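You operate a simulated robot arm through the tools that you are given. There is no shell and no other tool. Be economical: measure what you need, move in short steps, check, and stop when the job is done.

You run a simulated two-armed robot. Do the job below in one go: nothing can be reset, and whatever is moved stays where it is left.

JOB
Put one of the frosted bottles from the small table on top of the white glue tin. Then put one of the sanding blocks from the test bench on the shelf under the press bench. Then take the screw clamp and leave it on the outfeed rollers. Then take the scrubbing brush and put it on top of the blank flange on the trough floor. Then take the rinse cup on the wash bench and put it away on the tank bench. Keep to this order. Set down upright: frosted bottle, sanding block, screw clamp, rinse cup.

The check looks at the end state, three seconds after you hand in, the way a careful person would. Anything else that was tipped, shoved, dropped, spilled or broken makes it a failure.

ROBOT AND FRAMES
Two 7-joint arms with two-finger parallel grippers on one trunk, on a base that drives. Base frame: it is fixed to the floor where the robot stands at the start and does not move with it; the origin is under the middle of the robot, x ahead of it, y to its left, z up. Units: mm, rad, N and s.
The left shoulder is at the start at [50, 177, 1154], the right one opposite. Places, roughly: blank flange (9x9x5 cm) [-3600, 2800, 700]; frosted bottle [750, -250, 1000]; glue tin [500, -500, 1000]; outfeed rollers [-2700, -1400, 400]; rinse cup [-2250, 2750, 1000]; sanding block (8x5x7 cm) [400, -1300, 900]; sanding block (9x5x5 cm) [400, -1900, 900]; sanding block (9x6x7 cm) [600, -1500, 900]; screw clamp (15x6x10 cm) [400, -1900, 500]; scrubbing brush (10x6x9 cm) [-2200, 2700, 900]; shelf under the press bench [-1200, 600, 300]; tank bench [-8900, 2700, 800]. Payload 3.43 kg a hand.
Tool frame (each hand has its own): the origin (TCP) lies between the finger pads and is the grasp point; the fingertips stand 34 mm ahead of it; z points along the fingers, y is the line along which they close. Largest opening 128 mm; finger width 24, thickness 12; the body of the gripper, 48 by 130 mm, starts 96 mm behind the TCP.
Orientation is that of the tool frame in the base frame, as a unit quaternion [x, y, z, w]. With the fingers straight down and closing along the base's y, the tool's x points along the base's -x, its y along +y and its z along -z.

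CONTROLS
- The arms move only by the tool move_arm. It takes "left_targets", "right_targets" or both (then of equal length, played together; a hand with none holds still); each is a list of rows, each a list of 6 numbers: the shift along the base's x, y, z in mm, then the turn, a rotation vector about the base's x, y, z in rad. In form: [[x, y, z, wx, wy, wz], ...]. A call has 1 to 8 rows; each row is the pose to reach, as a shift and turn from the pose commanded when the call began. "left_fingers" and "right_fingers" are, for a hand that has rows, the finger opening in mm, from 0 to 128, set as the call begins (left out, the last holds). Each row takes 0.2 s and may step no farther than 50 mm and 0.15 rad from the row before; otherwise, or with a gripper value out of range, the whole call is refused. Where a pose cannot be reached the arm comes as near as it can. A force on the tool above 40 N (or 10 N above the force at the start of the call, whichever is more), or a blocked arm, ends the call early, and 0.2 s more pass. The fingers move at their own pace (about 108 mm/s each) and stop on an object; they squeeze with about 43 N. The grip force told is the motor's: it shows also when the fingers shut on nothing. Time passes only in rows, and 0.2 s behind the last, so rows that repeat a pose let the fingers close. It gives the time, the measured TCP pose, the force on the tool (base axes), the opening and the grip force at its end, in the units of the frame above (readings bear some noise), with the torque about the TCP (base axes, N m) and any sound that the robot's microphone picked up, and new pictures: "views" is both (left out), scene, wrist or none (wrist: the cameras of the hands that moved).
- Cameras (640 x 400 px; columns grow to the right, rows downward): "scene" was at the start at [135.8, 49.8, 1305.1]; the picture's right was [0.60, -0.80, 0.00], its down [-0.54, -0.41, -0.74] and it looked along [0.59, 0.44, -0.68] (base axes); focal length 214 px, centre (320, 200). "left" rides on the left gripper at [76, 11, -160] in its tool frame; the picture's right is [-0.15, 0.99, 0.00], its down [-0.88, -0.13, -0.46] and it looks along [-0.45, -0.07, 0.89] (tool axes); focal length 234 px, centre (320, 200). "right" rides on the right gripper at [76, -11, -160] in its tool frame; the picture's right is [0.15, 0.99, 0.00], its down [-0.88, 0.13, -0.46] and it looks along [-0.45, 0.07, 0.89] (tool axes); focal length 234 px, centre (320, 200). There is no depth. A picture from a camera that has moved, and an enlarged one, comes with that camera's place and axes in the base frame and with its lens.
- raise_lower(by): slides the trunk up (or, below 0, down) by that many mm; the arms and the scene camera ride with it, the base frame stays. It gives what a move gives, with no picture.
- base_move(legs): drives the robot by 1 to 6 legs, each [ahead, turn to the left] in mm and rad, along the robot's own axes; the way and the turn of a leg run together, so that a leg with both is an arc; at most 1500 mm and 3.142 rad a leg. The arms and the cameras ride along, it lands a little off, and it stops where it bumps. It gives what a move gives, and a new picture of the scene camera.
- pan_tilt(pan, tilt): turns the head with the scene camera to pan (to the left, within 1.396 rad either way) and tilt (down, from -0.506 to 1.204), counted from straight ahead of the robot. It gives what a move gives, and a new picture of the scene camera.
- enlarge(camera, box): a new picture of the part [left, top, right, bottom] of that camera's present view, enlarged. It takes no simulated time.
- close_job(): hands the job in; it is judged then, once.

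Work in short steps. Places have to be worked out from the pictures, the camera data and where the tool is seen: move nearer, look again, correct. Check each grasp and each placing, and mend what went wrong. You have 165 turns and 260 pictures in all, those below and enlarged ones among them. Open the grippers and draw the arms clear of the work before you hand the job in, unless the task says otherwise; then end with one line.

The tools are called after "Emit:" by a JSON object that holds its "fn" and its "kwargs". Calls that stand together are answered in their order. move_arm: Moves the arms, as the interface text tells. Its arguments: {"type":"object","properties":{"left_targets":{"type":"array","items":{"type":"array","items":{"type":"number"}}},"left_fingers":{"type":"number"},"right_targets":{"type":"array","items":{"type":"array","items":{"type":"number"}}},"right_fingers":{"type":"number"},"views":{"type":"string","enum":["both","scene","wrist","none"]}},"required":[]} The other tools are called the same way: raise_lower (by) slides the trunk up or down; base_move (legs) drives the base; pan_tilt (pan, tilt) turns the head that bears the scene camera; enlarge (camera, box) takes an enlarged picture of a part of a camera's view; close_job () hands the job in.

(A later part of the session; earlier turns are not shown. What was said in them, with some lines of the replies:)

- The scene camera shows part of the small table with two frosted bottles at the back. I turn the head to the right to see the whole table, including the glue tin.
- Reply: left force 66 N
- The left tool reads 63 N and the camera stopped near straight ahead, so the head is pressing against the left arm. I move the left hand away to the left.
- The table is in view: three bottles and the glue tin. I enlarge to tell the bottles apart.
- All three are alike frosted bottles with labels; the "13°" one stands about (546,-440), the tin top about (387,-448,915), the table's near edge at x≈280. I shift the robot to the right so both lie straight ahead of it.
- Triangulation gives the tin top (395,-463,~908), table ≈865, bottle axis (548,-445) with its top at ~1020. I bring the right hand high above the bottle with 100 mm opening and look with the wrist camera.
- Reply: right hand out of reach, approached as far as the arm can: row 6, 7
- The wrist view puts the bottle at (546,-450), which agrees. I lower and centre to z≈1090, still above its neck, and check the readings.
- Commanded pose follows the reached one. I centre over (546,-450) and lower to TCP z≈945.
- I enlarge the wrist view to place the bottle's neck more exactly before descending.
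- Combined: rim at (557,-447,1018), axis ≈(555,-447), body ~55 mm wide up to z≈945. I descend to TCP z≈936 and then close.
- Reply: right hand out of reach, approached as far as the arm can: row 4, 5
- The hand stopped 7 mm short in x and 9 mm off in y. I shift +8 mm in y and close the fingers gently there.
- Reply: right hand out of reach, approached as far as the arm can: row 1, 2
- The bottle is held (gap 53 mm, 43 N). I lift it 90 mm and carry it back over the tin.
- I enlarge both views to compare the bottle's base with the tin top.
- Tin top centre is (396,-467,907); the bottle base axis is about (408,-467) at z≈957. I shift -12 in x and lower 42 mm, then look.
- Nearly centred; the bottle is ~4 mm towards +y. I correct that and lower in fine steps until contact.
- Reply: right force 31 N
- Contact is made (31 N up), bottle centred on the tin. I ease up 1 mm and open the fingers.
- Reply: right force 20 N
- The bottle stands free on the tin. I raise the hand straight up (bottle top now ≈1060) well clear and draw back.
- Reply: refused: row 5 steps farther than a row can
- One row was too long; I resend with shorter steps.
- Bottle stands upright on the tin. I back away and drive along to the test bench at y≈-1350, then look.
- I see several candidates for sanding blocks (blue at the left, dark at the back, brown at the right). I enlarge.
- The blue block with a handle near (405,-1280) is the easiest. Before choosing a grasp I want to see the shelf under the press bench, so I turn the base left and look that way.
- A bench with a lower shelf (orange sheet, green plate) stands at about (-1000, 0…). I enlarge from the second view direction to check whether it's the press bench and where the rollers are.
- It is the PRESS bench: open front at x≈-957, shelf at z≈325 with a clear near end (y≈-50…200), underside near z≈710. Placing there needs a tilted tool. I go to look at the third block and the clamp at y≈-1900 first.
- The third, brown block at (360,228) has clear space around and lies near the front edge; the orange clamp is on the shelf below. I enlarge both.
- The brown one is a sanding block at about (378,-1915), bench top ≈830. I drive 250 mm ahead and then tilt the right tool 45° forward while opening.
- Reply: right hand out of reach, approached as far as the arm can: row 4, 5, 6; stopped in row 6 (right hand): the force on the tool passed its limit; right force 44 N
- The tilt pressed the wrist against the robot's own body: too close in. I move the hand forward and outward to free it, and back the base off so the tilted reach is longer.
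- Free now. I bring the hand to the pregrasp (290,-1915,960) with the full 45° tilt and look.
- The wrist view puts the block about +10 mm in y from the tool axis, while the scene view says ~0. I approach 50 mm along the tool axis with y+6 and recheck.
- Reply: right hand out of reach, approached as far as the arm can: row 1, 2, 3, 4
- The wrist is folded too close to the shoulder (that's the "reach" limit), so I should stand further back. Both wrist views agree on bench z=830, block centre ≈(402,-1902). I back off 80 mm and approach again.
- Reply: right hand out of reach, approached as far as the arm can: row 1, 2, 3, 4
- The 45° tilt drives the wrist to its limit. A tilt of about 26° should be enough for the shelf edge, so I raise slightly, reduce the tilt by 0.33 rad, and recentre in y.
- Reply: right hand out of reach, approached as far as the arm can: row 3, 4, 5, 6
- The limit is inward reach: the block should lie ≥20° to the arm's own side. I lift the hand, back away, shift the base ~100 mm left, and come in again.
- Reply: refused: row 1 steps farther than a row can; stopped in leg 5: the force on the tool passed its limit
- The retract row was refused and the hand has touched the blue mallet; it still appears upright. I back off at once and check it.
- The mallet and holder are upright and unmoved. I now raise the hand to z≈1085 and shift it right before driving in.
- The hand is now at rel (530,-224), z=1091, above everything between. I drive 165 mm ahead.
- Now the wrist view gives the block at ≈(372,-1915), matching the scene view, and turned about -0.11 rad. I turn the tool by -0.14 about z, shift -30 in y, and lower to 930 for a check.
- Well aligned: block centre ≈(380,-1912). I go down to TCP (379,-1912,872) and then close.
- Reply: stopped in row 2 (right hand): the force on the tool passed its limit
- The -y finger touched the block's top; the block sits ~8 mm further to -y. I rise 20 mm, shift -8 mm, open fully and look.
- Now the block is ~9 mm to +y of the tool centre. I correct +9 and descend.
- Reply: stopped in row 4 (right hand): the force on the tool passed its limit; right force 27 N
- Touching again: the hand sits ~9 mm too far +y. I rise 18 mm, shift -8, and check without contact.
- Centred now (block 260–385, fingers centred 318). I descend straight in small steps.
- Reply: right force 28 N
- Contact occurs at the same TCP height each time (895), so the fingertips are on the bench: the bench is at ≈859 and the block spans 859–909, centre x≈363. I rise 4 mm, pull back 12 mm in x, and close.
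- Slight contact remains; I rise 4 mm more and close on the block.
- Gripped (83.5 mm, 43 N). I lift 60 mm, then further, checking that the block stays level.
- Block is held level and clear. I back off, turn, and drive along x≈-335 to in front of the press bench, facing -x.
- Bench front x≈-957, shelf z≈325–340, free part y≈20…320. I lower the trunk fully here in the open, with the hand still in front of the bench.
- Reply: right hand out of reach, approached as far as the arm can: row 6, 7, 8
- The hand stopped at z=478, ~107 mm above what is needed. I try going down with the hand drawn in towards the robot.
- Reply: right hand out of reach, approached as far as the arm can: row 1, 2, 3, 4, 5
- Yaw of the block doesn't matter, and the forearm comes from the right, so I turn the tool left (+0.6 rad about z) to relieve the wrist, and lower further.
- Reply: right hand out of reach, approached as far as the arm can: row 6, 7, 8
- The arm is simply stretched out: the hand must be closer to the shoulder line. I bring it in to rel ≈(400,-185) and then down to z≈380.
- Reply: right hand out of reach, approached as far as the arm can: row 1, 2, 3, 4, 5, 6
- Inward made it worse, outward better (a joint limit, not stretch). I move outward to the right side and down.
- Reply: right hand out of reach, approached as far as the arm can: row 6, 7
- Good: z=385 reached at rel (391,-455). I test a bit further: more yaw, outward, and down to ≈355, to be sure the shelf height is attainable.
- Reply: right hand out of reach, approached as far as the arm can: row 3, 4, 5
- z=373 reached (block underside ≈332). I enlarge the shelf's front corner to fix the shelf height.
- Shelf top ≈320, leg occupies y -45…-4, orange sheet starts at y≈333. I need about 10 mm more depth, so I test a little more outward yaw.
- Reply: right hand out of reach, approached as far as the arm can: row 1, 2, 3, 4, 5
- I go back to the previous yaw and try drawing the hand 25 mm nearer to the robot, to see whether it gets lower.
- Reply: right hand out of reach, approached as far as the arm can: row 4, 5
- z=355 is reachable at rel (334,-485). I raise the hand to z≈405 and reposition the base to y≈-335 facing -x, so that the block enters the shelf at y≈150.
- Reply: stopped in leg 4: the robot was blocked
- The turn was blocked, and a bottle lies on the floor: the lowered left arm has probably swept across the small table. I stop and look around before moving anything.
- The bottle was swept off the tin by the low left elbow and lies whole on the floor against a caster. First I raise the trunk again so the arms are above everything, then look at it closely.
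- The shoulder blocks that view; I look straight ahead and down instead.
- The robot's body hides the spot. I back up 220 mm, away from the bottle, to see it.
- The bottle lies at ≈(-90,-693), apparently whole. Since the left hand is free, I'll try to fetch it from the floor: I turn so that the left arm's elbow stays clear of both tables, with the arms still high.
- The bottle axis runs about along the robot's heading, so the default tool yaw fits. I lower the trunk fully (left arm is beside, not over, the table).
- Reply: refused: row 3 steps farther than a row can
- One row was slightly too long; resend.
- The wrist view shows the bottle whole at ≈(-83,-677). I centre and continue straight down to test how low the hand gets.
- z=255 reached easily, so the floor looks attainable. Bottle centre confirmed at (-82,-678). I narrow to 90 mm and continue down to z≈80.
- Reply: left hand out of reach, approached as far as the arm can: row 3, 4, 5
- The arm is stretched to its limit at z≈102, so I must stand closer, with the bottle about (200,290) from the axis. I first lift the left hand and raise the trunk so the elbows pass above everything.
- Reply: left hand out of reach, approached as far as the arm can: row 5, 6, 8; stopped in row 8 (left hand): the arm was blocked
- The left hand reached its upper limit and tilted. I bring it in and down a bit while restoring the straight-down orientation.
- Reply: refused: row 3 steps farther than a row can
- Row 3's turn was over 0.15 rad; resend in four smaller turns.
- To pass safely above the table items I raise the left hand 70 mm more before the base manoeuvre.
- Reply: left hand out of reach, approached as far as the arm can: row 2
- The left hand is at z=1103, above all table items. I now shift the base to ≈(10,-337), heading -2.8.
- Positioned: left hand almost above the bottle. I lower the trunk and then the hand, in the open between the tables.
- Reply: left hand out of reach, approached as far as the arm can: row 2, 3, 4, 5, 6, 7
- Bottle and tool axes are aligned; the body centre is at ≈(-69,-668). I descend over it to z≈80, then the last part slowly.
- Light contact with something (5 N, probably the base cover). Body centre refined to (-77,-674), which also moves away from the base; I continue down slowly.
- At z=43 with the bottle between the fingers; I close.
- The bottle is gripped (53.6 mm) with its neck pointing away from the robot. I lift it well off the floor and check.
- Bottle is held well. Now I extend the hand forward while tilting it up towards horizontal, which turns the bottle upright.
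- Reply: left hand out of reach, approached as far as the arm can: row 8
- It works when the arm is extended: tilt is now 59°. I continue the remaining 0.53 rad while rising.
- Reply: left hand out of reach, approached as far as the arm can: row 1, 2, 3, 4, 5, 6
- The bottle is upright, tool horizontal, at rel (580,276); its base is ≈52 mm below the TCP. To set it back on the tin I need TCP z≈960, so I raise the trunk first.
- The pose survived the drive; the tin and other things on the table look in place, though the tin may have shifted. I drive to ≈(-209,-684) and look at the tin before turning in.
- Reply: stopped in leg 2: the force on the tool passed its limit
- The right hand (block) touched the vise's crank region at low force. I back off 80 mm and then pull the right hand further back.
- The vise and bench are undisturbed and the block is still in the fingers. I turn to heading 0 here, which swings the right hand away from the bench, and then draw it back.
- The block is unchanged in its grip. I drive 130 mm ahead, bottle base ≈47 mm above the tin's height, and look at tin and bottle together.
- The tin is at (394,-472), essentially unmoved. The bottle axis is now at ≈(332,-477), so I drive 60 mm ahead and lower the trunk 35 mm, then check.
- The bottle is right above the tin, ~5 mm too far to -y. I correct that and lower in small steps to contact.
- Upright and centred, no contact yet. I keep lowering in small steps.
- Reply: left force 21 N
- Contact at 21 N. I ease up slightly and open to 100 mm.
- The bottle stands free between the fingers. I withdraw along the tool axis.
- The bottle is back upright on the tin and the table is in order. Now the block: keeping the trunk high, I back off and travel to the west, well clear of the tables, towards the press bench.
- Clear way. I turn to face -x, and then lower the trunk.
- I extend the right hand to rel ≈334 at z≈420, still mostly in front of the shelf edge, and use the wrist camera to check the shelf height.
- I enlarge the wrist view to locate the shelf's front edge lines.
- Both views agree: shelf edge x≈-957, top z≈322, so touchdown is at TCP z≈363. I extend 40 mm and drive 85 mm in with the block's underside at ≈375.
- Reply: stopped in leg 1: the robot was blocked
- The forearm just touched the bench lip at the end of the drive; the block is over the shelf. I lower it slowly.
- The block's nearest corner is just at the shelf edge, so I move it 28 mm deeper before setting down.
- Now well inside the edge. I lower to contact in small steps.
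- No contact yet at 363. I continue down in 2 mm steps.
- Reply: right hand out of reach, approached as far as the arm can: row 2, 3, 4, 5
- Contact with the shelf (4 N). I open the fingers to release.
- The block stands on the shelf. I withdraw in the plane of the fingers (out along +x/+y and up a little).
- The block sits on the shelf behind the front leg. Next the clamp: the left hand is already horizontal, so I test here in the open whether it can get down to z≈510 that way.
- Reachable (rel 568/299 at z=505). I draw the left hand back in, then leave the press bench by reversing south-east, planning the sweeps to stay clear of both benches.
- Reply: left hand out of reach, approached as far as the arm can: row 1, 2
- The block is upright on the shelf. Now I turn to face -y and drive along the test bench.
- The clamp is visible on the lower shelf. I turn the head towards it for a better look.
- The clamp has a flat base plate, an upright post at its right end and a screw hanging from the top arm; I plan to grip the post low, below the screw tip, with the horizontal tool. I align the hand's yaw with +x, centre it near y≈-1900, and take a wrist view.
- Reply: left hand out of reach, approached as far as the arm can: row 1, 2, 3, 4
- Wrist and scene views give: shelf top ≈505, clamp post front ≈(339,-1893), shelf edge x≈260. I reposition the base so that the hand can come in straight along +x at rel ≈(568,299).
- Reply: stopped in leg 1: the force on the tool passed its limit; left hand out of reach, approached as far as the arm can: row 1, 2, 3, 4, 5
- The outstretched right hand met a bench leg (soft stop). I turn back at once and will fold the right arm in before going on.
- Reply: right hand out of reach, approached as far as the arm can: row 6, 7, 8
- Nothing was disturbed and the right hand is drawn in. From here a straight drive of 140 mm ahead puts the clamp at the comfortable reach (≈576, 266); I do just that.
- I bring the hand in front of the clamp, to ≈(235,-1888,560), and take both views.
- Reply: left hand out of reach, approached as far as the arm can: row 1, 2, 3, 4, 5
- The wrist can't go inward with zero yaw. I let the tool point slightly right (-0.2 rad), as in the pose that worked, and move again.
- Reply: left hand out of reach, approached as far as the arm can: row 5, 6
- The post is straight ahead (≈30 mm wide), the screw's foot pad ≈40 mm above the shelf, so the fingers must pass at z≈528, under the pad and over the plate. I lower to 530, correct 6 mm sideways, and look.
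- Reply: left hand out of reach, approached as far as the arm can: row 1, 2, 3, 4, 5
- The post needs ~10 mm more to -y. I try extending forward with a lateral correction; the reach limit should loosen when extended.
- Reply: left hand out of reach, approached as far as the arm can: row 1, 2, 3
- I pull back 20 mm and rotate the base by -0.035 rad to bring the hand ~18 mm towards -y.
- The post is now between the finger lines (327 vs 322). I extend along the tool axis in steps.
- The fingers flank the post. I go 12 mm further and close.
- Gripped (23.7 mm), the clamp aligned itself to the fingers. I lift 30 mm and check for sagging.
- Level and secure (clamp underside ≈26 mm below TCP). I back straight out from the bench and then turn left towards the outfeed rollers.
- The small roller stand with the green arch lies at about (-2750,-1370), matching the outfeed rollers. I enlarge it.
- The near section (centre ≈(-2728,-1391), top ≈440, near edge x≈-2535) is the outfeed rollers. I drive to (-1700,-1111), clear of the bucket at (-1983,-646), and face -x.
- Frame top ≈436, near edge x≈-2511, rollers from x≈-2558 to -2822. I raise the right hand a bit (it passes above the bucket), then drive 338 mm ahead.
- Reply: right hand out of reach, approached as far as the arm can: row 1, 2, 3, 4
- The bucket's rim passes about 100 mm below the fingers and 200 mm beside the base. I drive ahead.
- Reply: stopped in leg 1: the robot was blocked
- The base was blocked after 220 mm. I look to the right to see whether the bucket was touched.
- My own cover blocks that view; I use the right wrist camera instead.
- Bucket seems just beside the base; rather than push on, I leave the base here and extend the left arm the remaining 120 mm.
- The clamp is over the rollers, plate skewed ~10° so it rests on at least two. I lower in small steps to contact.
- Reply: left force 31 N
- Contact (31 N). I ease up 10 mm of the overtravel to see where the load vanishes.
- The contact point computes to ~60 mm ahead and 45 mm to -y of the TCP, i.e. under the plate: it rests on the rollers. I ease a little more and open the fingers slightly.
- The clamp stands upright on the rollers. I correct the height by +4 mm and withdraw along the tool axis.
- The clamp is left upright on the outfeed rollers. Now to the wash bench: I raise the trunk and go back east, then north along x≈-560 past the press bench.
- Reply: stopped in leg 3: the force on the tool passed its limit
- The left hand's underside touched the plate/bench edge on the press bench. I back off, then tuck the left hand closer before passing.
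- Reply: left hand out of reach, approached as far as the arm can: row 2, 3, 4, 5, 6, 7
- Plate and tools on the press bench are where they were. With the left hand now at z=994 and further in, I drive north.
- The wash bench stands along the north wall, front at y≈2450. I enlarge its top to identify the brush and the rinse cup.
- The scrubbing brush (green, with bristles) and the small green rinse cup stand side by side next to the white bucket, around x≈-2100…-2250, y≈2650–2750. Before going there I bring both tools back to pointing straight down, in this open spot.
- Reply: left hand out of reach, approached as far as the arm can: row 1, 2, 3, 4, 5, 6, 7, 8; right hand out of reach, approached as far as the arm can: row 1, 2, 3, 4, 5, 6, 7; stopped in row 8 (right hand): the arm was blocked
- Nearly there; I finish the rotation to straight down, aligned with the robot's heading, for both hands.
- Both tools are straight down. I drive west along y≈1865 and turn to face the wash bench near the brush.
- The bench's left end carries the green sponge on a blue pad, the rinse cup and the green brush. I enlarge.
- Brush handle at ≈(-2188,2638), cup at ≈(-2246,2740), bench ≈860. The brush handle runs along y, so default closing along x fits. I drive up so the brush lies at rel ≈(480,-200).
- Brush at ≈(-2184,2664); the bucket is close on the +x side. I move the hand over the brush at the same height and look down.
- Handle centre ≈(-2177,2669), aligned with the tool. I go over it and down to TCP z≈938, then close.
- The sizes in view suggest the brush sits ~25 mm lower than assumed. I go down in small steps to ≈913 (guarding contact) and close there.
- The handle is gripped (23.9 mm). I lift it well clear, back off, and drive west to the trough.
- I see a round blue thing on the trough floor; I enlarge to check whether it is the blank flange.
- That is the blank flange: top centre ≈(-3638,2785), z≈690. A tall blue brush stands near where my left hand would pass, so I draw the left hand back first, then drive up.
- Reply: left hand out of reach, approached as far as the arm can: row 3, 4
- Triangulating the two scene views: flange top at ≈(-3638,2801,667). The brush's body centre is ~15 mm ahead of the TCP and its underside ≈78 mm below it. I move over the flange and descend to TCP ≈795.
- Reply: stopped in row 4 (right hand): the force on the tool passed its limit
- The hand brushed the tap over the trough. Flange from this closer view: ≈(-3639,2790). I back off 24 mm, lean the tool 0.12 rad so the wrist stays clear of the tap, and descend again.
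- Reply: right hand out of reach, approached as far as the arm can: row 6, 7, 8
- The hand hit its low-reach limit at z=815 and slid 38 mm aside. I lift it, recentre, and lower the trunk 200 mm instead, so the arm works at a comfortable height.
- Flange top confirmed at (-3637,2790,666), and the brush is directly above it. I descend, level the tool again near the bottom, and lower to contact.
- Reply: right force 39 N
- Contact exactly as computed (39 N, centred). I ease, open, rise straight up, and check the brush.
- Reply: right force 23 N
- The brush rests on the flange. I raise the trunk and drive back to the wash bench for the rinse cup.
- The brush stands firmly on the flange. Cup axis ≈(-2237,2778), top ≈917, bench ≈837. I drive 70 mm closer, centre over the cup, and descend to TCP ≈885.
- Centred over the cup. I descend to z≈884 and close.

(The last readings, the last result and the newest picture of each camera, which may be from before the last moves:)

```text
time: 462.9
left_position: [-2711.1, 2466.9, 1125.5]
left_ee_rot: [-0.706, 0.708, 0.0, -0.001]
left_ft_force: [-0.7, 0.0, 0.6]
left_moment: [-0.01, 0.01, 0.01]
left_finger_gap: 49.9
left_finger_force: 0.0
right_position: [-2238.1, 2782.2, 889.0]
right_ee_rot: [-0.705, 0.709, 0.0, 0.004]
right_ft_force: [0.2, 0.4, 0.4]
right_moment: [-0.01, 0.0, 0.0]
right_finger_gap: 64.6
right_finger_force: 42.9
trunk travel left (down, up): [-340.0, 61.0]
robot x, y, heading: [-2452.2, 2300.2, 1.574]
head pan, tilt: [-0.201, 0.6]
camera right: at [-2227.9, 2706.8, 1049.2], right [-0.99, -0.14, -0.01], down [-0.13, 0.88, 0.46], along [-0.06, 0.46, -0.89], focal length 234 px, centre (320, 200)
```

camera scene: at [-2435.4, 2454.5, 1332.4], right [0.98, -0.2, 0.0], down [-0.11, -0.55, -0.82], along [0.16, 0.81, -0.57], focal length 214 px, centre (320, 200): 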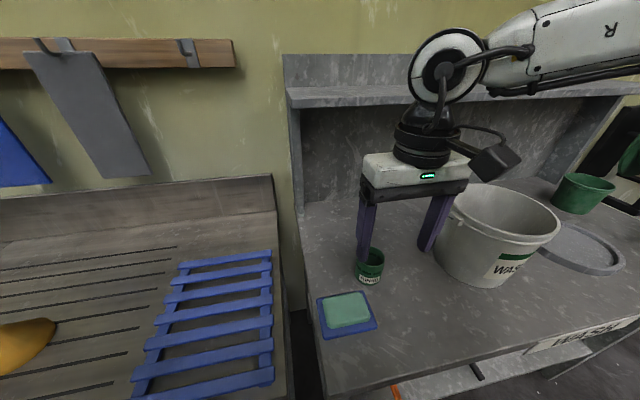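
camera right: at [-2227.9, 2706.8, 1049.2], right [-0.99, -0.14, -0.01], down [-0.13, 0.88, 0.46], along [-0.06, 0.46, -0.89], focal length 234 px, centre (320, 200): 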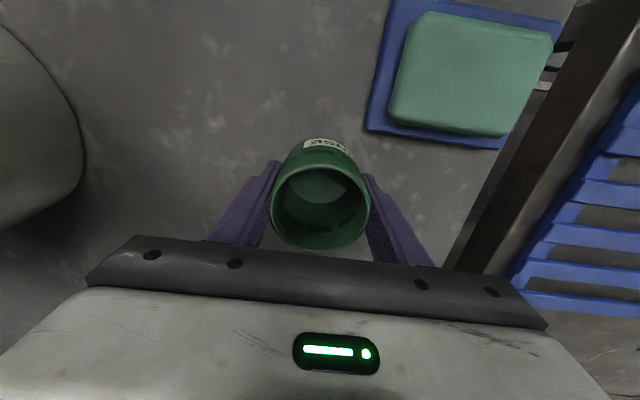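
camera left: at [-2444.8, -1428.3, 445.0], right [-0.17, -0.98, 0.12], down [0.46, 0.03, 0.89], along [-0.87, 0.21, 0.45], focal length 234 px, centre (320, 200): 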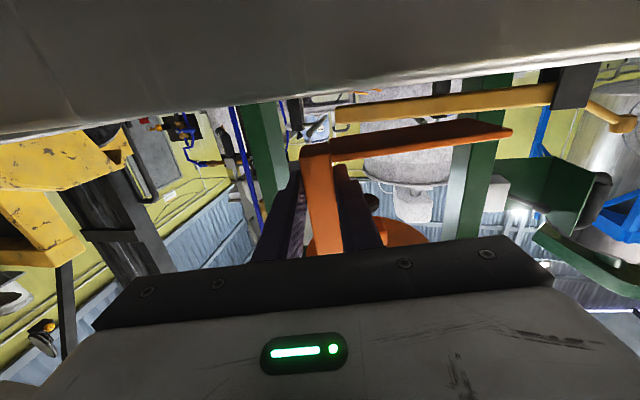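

The cup is gripped (64.6 mm, its base ≈52 mm below TCP). I lift it, back away, and drive west towards the tank bench in stages.

Emit:
{"fn": "move_arm", "kwargs": {"right_targets": [[0, 0, 40, 0, 0, 0], [0, 0, 85, 0, 0, 0], [0, -20, 125, 0, 0, 0], [0, -60, 145, 0, 0, 0], [0, -100, 155, 0, 0, 0], [0, -130, 160, 0, 0, 0]], "views": "none"}}

Emit:
{"fn": "base_move", "kwargs": {"legs": [[-350, 0], [0, 1.5708], [1450, 0], [1000, 0]]}}

Emit:
{"fn": "pan_tilt", "kwargs": {"pan": 0.0, "tilt": 0.25}}

```text
time: 464.3
left_position: [-2711.7, 2465.1, 1127.0]
left_ee_rot: [-0.707, 0.707, 0.001, -0.001]
left_ft_force: [-0.8, -0.2, 0.0]
left_moment: [0.0, 0.0, -0.03]
left_finger_gap: 50.2
left_finger_force: 0.0
right_position: [-2241.5, 2652.2, 1045.7]
right_ee_rot: [-0.706, 0.708, 0.0, 0.003]
right_ft_force: [0.2, 0.2, 0.5]
right_moment: [0.03, 0.0, 0.02]
right_finger_gap: 64.8
right_finger_force: 42.9
trunk travel left (down, up): [-340.0, 61.0]
robot x, y, heading: [-2451.5, 2296.9, 1.576]
head pan, tilt: [-0.201, 0.6]
```

```text
time: 482.1
left_position: [-5086.3, 1644.5, 1125.3]
left_ee_rot: [1.0, 0.017, 0.001, 0.001]
left_ft_force: [-1.1, 0.4, 0.9]
left_moment: [0.01, 0.01, 0.02]
left_finger_gap: 50.2
left_finger_force: 0.0
right_position: [-5291.4, 2107.8, 1045.7]
right_ee_rot: [1.0, 0.016, -0.002, -0.002]
right_ft_force: [-0.2, -0.2, -0.7]
right_moment: [-0.02, -0.01, 0.01]
right_finger_gap: 64.5
right_finger_force: 43.1
trunk travel left (down, up): [-340.0, 61.0]
robot x, y, heading: [-4925.1, 1911.7, -3.101]
head pan, tilt: [-0.201, 0.6]
camera scene: at [-5085.6, 1921.0, 1332.5], right [0.16, 0.99, 0.0], down [0.56, -0.09, -0.82], along [-0.81, 0.13, -0.57], focal length 214 px, centre (320, 200)
```

scene: 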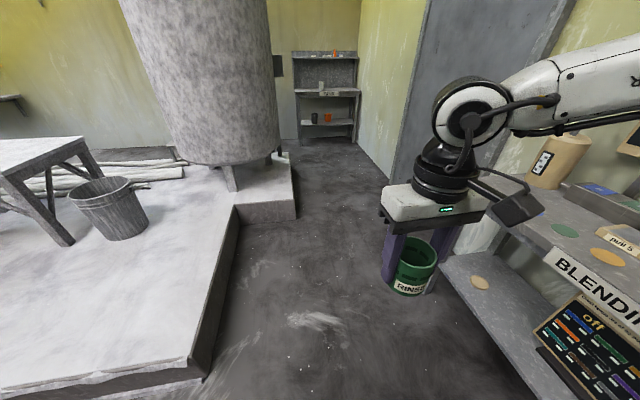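

```text
time: 482.9
left_position: [-5086.1, 1644.4, 1124.7]
left_ee_rot: [1.0, 0.017, 0.001, 0.001]
left_ft_force: [0.1, 0.3, 0.1]
left_moment: [-0.01, 0.02, 0.02]
left_finger_gap: 50.0
left_finger_force: 0.2
right_position: [-5291.4, 2107.9, 1046.1]
right_ee_rot: [1.0, 0.015, -0.003, -0.003]
right_ft_force: [-0.2, -0.2, -0.6]
right_moment: [0.01, 0.0, 0.02]
right_finger_gap: 64.6
right_finger_force: 43.1
trunk travel left (down, up): [-340.0, 61.0]
robot x, y, heading: [-4928.6, 1905.7, -3.105]
head pan, tilt: [0.0, 0.25]
camera scene: at [-5091.5, 1903.1, 1364.7], right [-0.04, 1.0, 0.0], down [0.25, 0.01, -0.97], along [-0.97, -0.04, -0.25], focal length 214 px, centre (320, 200)
```

scene: 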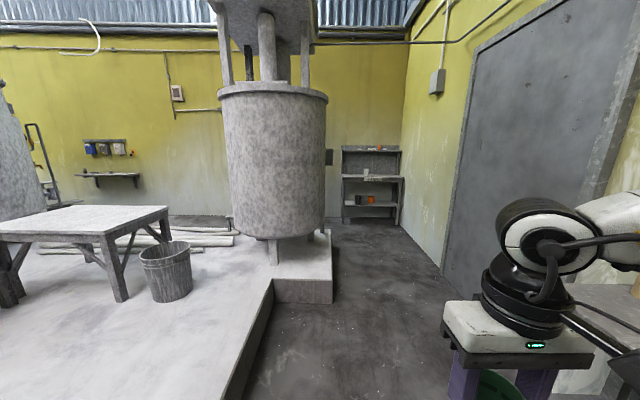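

A corridor leads to the tank bench at the far wall (x≈-8700), about 1.1 m wide between the tank block and the wall. I lower and extend both hands so the elbows stay narrow, then drive to the corridor's mouth.

Emit:
{"fn": "move_arm", "kwargs": {"right_targets": [[-12, 0, -46, 0, 0, 0], [-24, 0, -92, 0, 0, 0], [-36, 0, -138, 0, 0, 0], [-48, 0, -184, 0, 0, 0], [-60, 0, -230, 0, 0, 0], [-72, 0, -276, 0, 0, 0], [-84, 0, -322, 0, 0, 0], [-96, 0, -368, 0, 0, 0]], "left_targets": [[-28, 0, -40, 0, 0, 0], [-56, 0, -80, 0, 0, 0], [-84, 0, -120, 0, 0, 0], [-112, 0, -160, 0, 0, 0], [-140, 0, -200, 0, 0, 0], [-168, 0, -240, 0, 0, 0], [-196, 0, -280, 0, 0, 0], [-224, 0, -320, 0, 0, 0]], "views": "none"}}

Emit:
{"fn": "base_move", "kwargs": {"legs": [[0, -0.037], [770, 0], [0, -0.573], [1050, 0], [0, 0.573]]}}

```text
time: 484.7
left_position: [-5312.6, 1643.7, 805.4]
left_ee_rot: [1.0, 0.016, 0.001, 0.002]
left_ft_force: [-0.3, 0.5, 0.4]
left_moment: [0.01, -0.02, 0.03]
left_finger_gap: 50.0
left_finger_force: 0.0
left hand out of reach, approached as far as the arm can: row 1, 2, 3
right_position: [-5346.5, 2162.6, 775.3]
right_ee_rot: [1.0, 0.015, -0.002, -0.002]
right_ft_force: [-0.4, -0.2, 0.3]
right_moment: [-0.02, -0.05, 0.01]
right_finger_gap: 64.7
right_finger_force: 42.3
right hand out of reach, approached as far as the arm can: row 6, 7, 8
trunk travel left (down, up): [-340.0, 61.0]
robot x, y, heading: [-4927.0, 1907.3, -3.103]
head pan, tilt: [0.0, 0.25]
```

```text
time: 497.2
left_position: [-6932.8, 2244.5, 806.9]
left_ee_rot: [1.0, -0.015, 0.001, 0.001]
left_ft_force: [0.0, 0.6, -0.2]
left_moment: [-0.01, 0.0, -0.01]
left_finger_gap: 49.6
left_finger_force: 0.1
right_position: [-6934.4, 2764.4, 776.1]
right_ee_rot: [1.0, -0.016, -0.003, -0.002]
right_ft_force: [0.1, -0.3, 0.6]
right_moment: [0.0, 0.0, 0.0]
right_finger_gap: 64.6
right_finger_force: 43.5
trunk travel left (down, up): [-340.0, 61.0]
robot x, y, heading: [-6534.7, 2482.6, 3.116]
head pan, tilt: [0.0, 0.25]
camera scene: at [-6696.2, 2489.6, 1364.7], right [0.03, 1.0, 0.0], down [0.25, -0.01, -0.97], along [-0.97, 0.03, -0.25], focal length 214 px, centre (320, 200)
```

scene: 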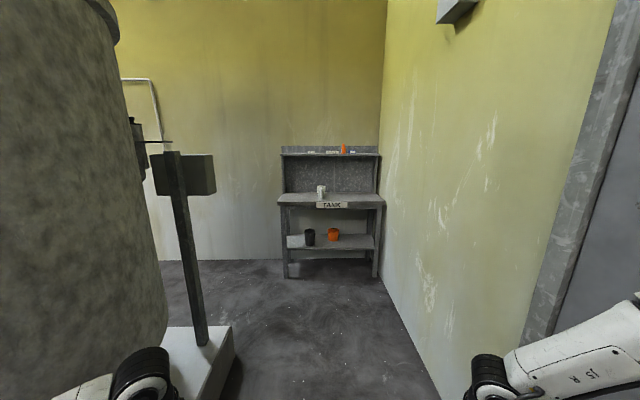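

The wall is at y≈3185 and the tank bench front at x≈-8715, top ≈815, with a white cup near y≈2566. I drive on along y≈2590 and raise the right hand with the cup before reaching the bench.

Emit:
{"fn": "base_move", "kwargs": {"legs": [[0, -0.04], [1430, 0], [0, 0.065]]}}

Emit:
{"fn": "move_arm", "kwargs": {"right_targets": [[0, 0, 46, 0, 0, 0], [0, 0, 92, 0, 0, 0], [0, -10, 138, 0, 0, 0], [0, -25, 180, 0, 0, 0], [0, -45, 215, 0, 0, 0], [0, -60, 235, 0, 0, 0]], "left_targets": [[10, 0, 40, 0, 0, 0], [20, 0, 80, 0, 0, 0], [40, 0, 120, 0, 0, 0], [60, 0, 160, 0, 0, 0], [80, 0, 200, 0, 0, 0], [100, 0, 240, 0, 0, 0]], "views": "none"}}

Emit:
{"fn": "pan_tilt", "kwargs": {"pan": -0.1, "tilt": 0.45}}

```text
time: 505.1
left_position: [-8345.7, 2393.2, 807.3]
left_ee_rot: [0.999, -0.032, 0.0, 0.001]
left_ft_force: [-0.3, 0.5, 0.3]
left_moment: [0.01, 0.0, -0.03]
left_finger_gap: 50.0
left_finger_force: 0.2
right_position: [-8329.4, 2912.8, 777.6]
right_ee_rot: [0.999, -0.034, -0.002, -0.002]
right_ft_force: [0.7, -0.5, -0.4]
right_moment: [0.03, -0.02, 0.0]
right_finger_gap: 64.4
right_finger_force: 42.9
trunk travel left (down, up): [-340.0, 61.0]
robot x, y, heading: [-7939.9, 2622.5, 3.083]
head pan, tilt: [0.0, 0.25]
camera scene: at [-8101.0, 2629.5, 1364.7], right [0.06, 1.0, 0.0], down [0.25, -0.01, -0.97], along [-0.97, 0.06, -0.25], focal length 214 px, centre (320, 200)
```

scene: 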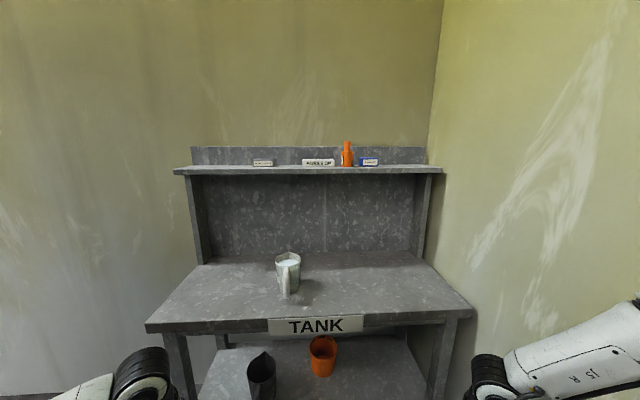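

```text
time: 506.5
left_position: [-8248.2, 2396.1, 1044.3]
left_ee_rot: [0.999, -0.033, 0.001, 0.002]
left_ft_force: [0.2, -0.1, 0.6]
left_moment: [0.0, 0.02, -0.03]
left_finger_gap: 50.5
left_finger_force: 0.0
right_position: [-8326.9, 2849.3, 1011.9]
right_ee_rot: [0.999, -0.033, -0.003, -0.002]
right_ft_force: [1.1, -0.1, -0.6]
right_moment: [0.0, -0.02, 0.0]
right_finger_gap: 64.4
right_finger_force: 42.8
trunk travel left (down, up): [-340.0, 61.0]
robot x, y, heading: [-7935.4, 2619.6, 3.08]
head pan, tilt: [0.0, 0.25]
```

```text
time: 507.2
left_position: [-8250.4, 2395.9, 1043.8]
left_ee_rot: [0.999, -0.032, 0.001, 0.001]
left_ft_force: [-0.4, 0.6, 0.7]
left_moment: [0.02, 0.03, 0.0]
left_finger_gap: 50.0
left_finger_force: 0.1
right_position: [-8327.8, 2849.9, 1010.5]
right_ee_rot: [0.999, -0.033, -0.002, -0.003]
right_ft_force: [0.4, -0.2, 0.0]
right_moment: [-0.02, 0.0, 0.01]
right_finger_gap: 64.7
right_finger_force: 42.5
trunk travel left (down, up): [-340.0, 61.0]
robot x, y, heading: [-7936.8, 2618.4, 3.082]
head pan, tilt: [-0.099, 0.45]
camera scene: at [-8098.5, 2638.9, 1346.1], right [0.16, 0.99, 0.0], down [0.43, -0.07, -0.9], along [-0.89, 0.14, -0.43], focal length 214 px, centre (320, 200)
```

scene: 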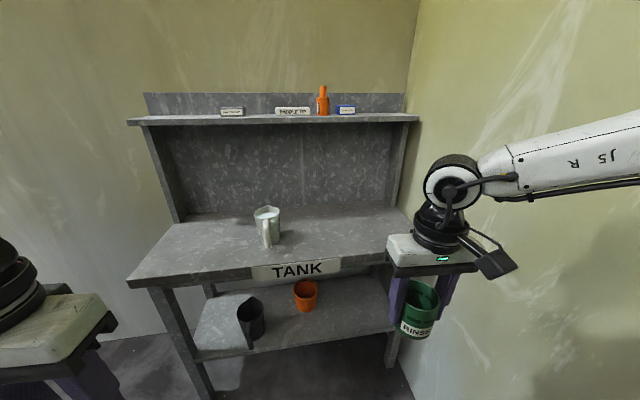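

The bench is free to the right of the white jug (≈(-8824,2540)). Target for the cup: ≈(-8785,2785). I drive the last 400 mm, easing away from the right wall, and look down.

Emit:
{"fn": "base_move", "kwargs": {"legs": [[0, 0.16], [400, 0], [0, -0.1]]}}

Emit:
{"fn": "move_arm", "kwargs": {"right_targets": [[-20, 0, -20, 0, 0, 0], [-40, 0, -40, 0, 0, 0], [-40, 0, -40, 0, 0, 0]], "views": "both"}}

```text
time: 510.9
left_position: [-8622.5, 2341.4, 1044.1]
left_ee_rot: [1.0, -0.003, 0.0, 0.002]
left_ft_force: [0.1, 0.0, 0.2]
left_moment: [-0.04, -0.01, 0.01]
left_finger_gap: 50.2
left_finger_force: 0.0
right_position: [-8728.2, 2787.8, 1010.9]
right_ee_rot: [1.0, -0.005, -0.003, -0.002]
right_ft_force: [0.3, -0.6, -1.0]
right_moment: [-0.03, -0.02, 0.02]
right_finger_gap: 64.7
right_finger_force: 42.6
trunk travel left (down, up): [-340.0, 61.0]
robot x, y, heading: [-8325.1, 2580.5, 3.141]
head pan, tilt: [-0.099, 0.45]
camera scene: at [-8486.3, 2591.4, 1346.1], right [0.1, 0.99, 0.0], down [0.43, -0.04, -0.9], along [-0.9, 0.09, -0.44], focal length 214 px, centre (320, 200)
```

scene: 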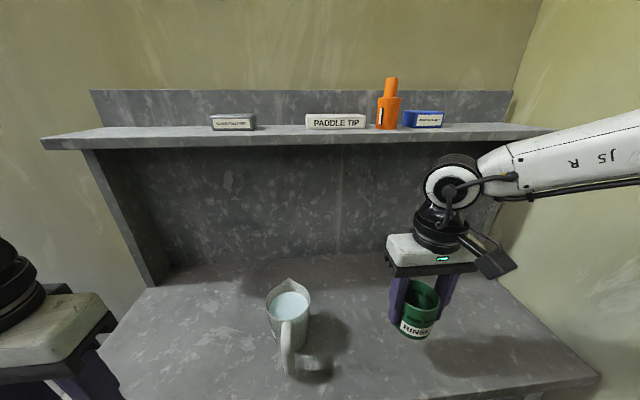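

```text
time: 511.7
left_position: [-8622.7, 2340.3, 1045.3]
left_ee_rot: [1.0, -0.004, 0.001, 0.001]
left_ft_force: [-0.3, 0.4, 0.7]
left_moment: [-0.02, 0.0, 0.02]
left_finger_gap: 50.0
left_finger_force: 0.1
right_position: [-8767.8, 2788.6, 972.2]
right_ee_rot: [1.0, -0.005, -0.003, -0.002]
right_ft_force: [0.2, -0.6, 0.0]
right_moment: [-0.03, -0.03, -0.01]
right_finger_gap: 64.5
right_finger_force: 43.9
trunk travel left (down, up): [-340.0, 61.0]
robot x, y, heading: [-8322.8, 2581.4, 3.138]
head pan, tilt: [-0.099, 0.45]
camera scene: at [-8486.0, 2590.8, 1346.1], right [0.1, 0.99, 0.0], down [0.43, -0.04, -0.9], along [-0.9, 0.09, -0.43], focal length 214 px, centre (320, 200)
camera right: at [-8690.3, 2799.3, 1132.6], right [0.14, -0.99, -0.01], down [-0.88, -0.12, 0.46], along [-0.46, -0.06, -0.89], focal length 234 px, centre (320, 200)
```

scene: 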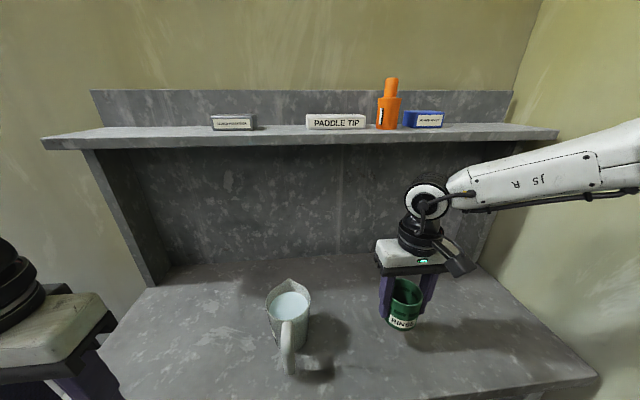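
right: 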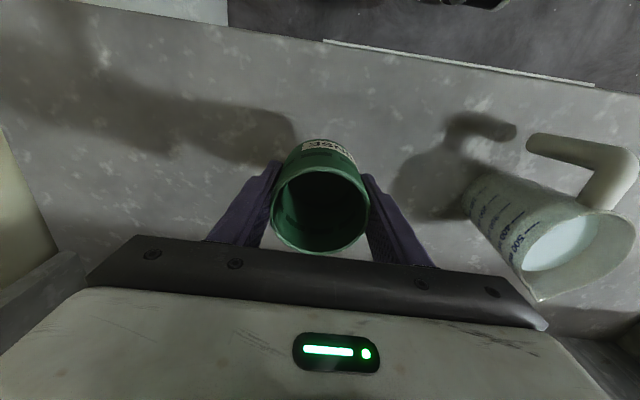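

The cup is over the free part of the bench, clear of the jug. I lower it, slowing near the surface.

Emit:
{"fn": "move_arm", "kwargs": {"right_targets": [[0, 0, -35, 0, 0, 0], [0, 0, -65, 0, 0, 0], [0, 0, -82, 0, 0, 0], [0, 0, -90, 0, 0, 0], [0, 0, -96, 0, 0, 0], [0, 0, -101, 0, 0, 0], [0, 0, -105, 0, 0, 0], [0, 0, -109, 0, 0, 0]], "views": "none"}}

```text
time: 512.8
left_position: [-8622.1, 2340.6, 1044.4]
left_ee_rot: [1.0, -0.004, 0.001, 0.001]
left_ft_force: [0.0, 0.7, 0.3]
left_moment: [-0.01, 0.0, 0.02]
left_finger_gap: 50.0
left_finger_force: 0.0
right_position: [-8771.1, 2786.8, 885.9]
right_ee_rot: [1.0, -0.004, -0.008, -0.001]
right_ft_force: [4.5, 1.2, 13.2]
right_moment: [-0.1, -0.12, 0.02]
right_finger_gap: 64.5
right_finger_force: 42.6
trunk travel left (down, up): [-340.0, 61.0]
robot x, y, heading: [-8323.3, 2579.5, 3.13]
head pan, tilt: [-0.099, 0.45]
stopped in row 5 (right hand): the force on the tool passed its limit (the readings are from after the stop); the commanded pose is now the measured one
```

Contact at z≈886 (the cup is on the bench). I open the fingers, rise straight up, and check.

Emit:
{"fn": "move_arm", "kwargs": {"right_targets": [[0, 0, 0.5, 0, 0, 0], [0, 0, 0.5, 0, 0, 0]], "views": "none"}}

Emit:
{"fn": "move_arm", "kwargs": {"right_targets": [[0, 0, 0, 0, 0, 0], [0, 0, 0, 0, 0, 0], [0, 0, 0, 0, 0, 0]], "right_fingers": 100, "views": "wrist"}}

```text
time: 513.4
left_position: [-8623.1, 2339.9, 1044.2]
left_ee_rot: [1.0, -0.003, 0.0, 0.0]
left_ft_force: [0.2, 0.1, 0.2]
left_moment: [0.0, -0.02, 0.04]
left_finger_gap: 50.0
left_finger_force: 0.0
right_position: [-8771.2, 2787.1, 884.6]
right_ee_rot: [1.0, -0.004, -0.008, -0.001]
right_ft_force: [1.8, -1.6, 13.1]
right_moment: [-0.14, -0.01, 0.0]
right_finger_gap: 64.7
right_finger_force: 43.1
trunk travel left (down, up): [-340.0, 61.0]
robot x, y, heading: [-8324.2, 2581.5, 3.137]
head pan, tilt: [-0.099, 0.45]
```

```text
time: 514.2
left_position: [-8622.0, 2339.9, 1043.8]
left_ee_rot: [1.0, -0.003, 0.0, 0.001]
left_ft_force: [0.2, 0.2, -0.1]
left_moment: [0.0, 0.0, -0.01]
left_finger_gap: 49.9
left_finger_force: 0.0
right_position: [-8771.2, 2785.2, 884.2]
right_ee_rot: [1.0, -0.003, -0.007, 0.0]
right_ft_force: [0.2, -4.7, 15.9]
right_moment: [0.68, -0.16, 0.19]
right_finger_gap: 97.9
right_finger_force: 0.1
trunk travel left (down, up): [-340.0, 61.0]
robot x, y, heading: [-8329.8, 2581.1, 3.139]
head pan, tilt: [-0.099, 0.45]
camera right: at [-8691.7, 2796.0, 1044.3], right [0.14, -0.99, 0.0], down [-0.87, -0.12, 0.47], along [-0.46, -0.07, -0.88], focal length 234 px, centre (320, 200)
```

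right: 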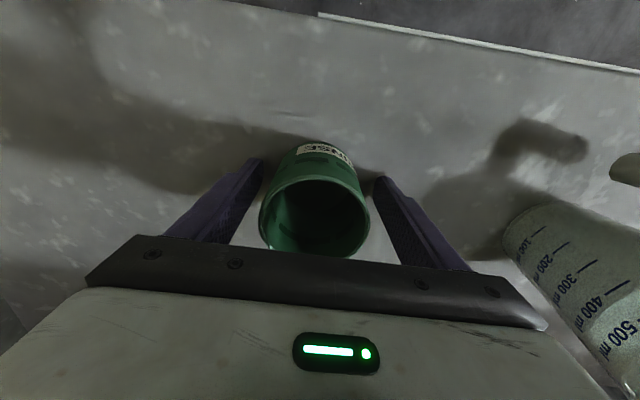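

The fingertips touch the bench and the cup stands between them. I rise straight up and draw the arm back, then look at the cup.

Emit:
{"fn": "move_arm", "kwargs": {"right_targets": [[0, 0, 30, 0, 0, 0], [0, 0, 75, 0, 0, 0], [0, 0, 120, 0, 0, 0], [20, 0, 160, 0, 0, 0], [60, 0, 170, 0, 0, 0], [105, 0, 175, 0, 0, 0]], "views": "none"}}

Emit:
{"fn": "base_move", "kwargs": {"legs": [[-250, 0]]}}

Emit:
{"fn": "enlarge", "kwargs": {"camera": "scene", "box": [220, 150, 460, 300]}}

```text
time: 515.6
left_position: [-8621.4, 2340.4, 1043.6]
left_ee_rot: [1.0, -0.003, 0.0, 0.001]
left_ft_force: [0.1, 0.0, 0.4]
left_moment: [-0.03, -0.01, 0.0]
left_finger_gap: 50.0
left_finger_force: 0.0
right_position: [-8667.0, 2789.3, 1060.6]
right_ee_rot: [1.0, -0.005, -0.006, -0.002]
right_ft_force: [0.2, 0.2, -0.2]
right_moment: [0.01, 0.05, 0.07]
right_finger_gap: 99.7
right_finger_force: 0.0
trunk travel left (down, up): [-340.0, 61.0]
robot x, y, heading: [-8325.4, 2579.4, 3.143]
head pan, tilt: [-0.099, 0.45]
```

```text
time: 517.5
left_position: [-8373.9, 2338.0, 1044.0]
left_ee_rot: [1.0, -0.001, -0.001, 0.001]
left_ft_force: [0.7, 0.0, 1.0]
left_moment: [-0.01, 0.04, -0.01]
left_finger_gap: 49.9
left_finger_force: 0.0
right_position: [-8421.8, 2786.2, 1060.9]
right_ee_rot: [1.0, -0.001, -0.006, -0.001]
right_ft_force: [0.0, 0.2, 0.6]
right_moment: [0.0, -0.01, -0.01]
right_finger_gap: 99.9
right_finger_force: 0.1
trunk travel left (down, up): [-340.0, 61.0]
robot x, y, heading: [-8080.0, 2581.3, -3.138]
head pan, tilt: [-0.099, 0.45]
camera scene: at [-8237.6, 2590.0, 1346.2], right [0.09, 1.0, 0.0], down [0.43, -0.04, -0.9], along [-0.9, 0.09, -0.43], focal length 214 px, centre (320, 200)
```

scene: 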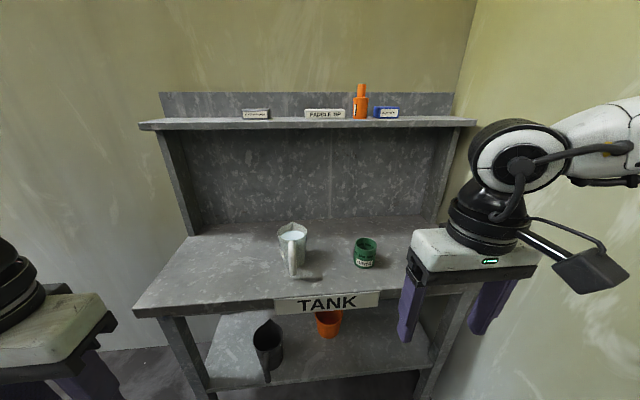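

```text
2.67 times, centred on (340, 225) of scene
camera zoom: at [-8237.6, 2590.0, 1346.2], right [0.09, 1.0, 0.0], down [0.43, -0.04, -0.9], along [-0.9, 0.09, -0.43], focal length 572 px, centre (267, 133)
```

zoom: 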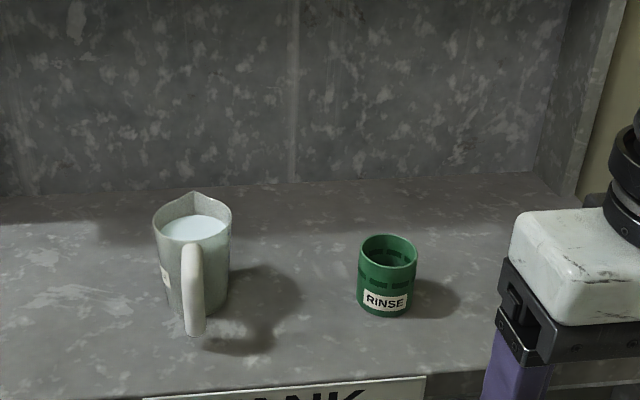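

The rinse cup stands upright on the tank bench; both grippers are open and the arms are clear of the work. I hand in the job.

Emit:
{"fn": "close_job", "kwargs": {}}

```text
The job is handed in.
```

All five items were set in their places in the order given, but the frosted bottle was knocked to the floor once by the left arm and then put back upright on the tin, so a stricter reading of "dropped" could count against the job.
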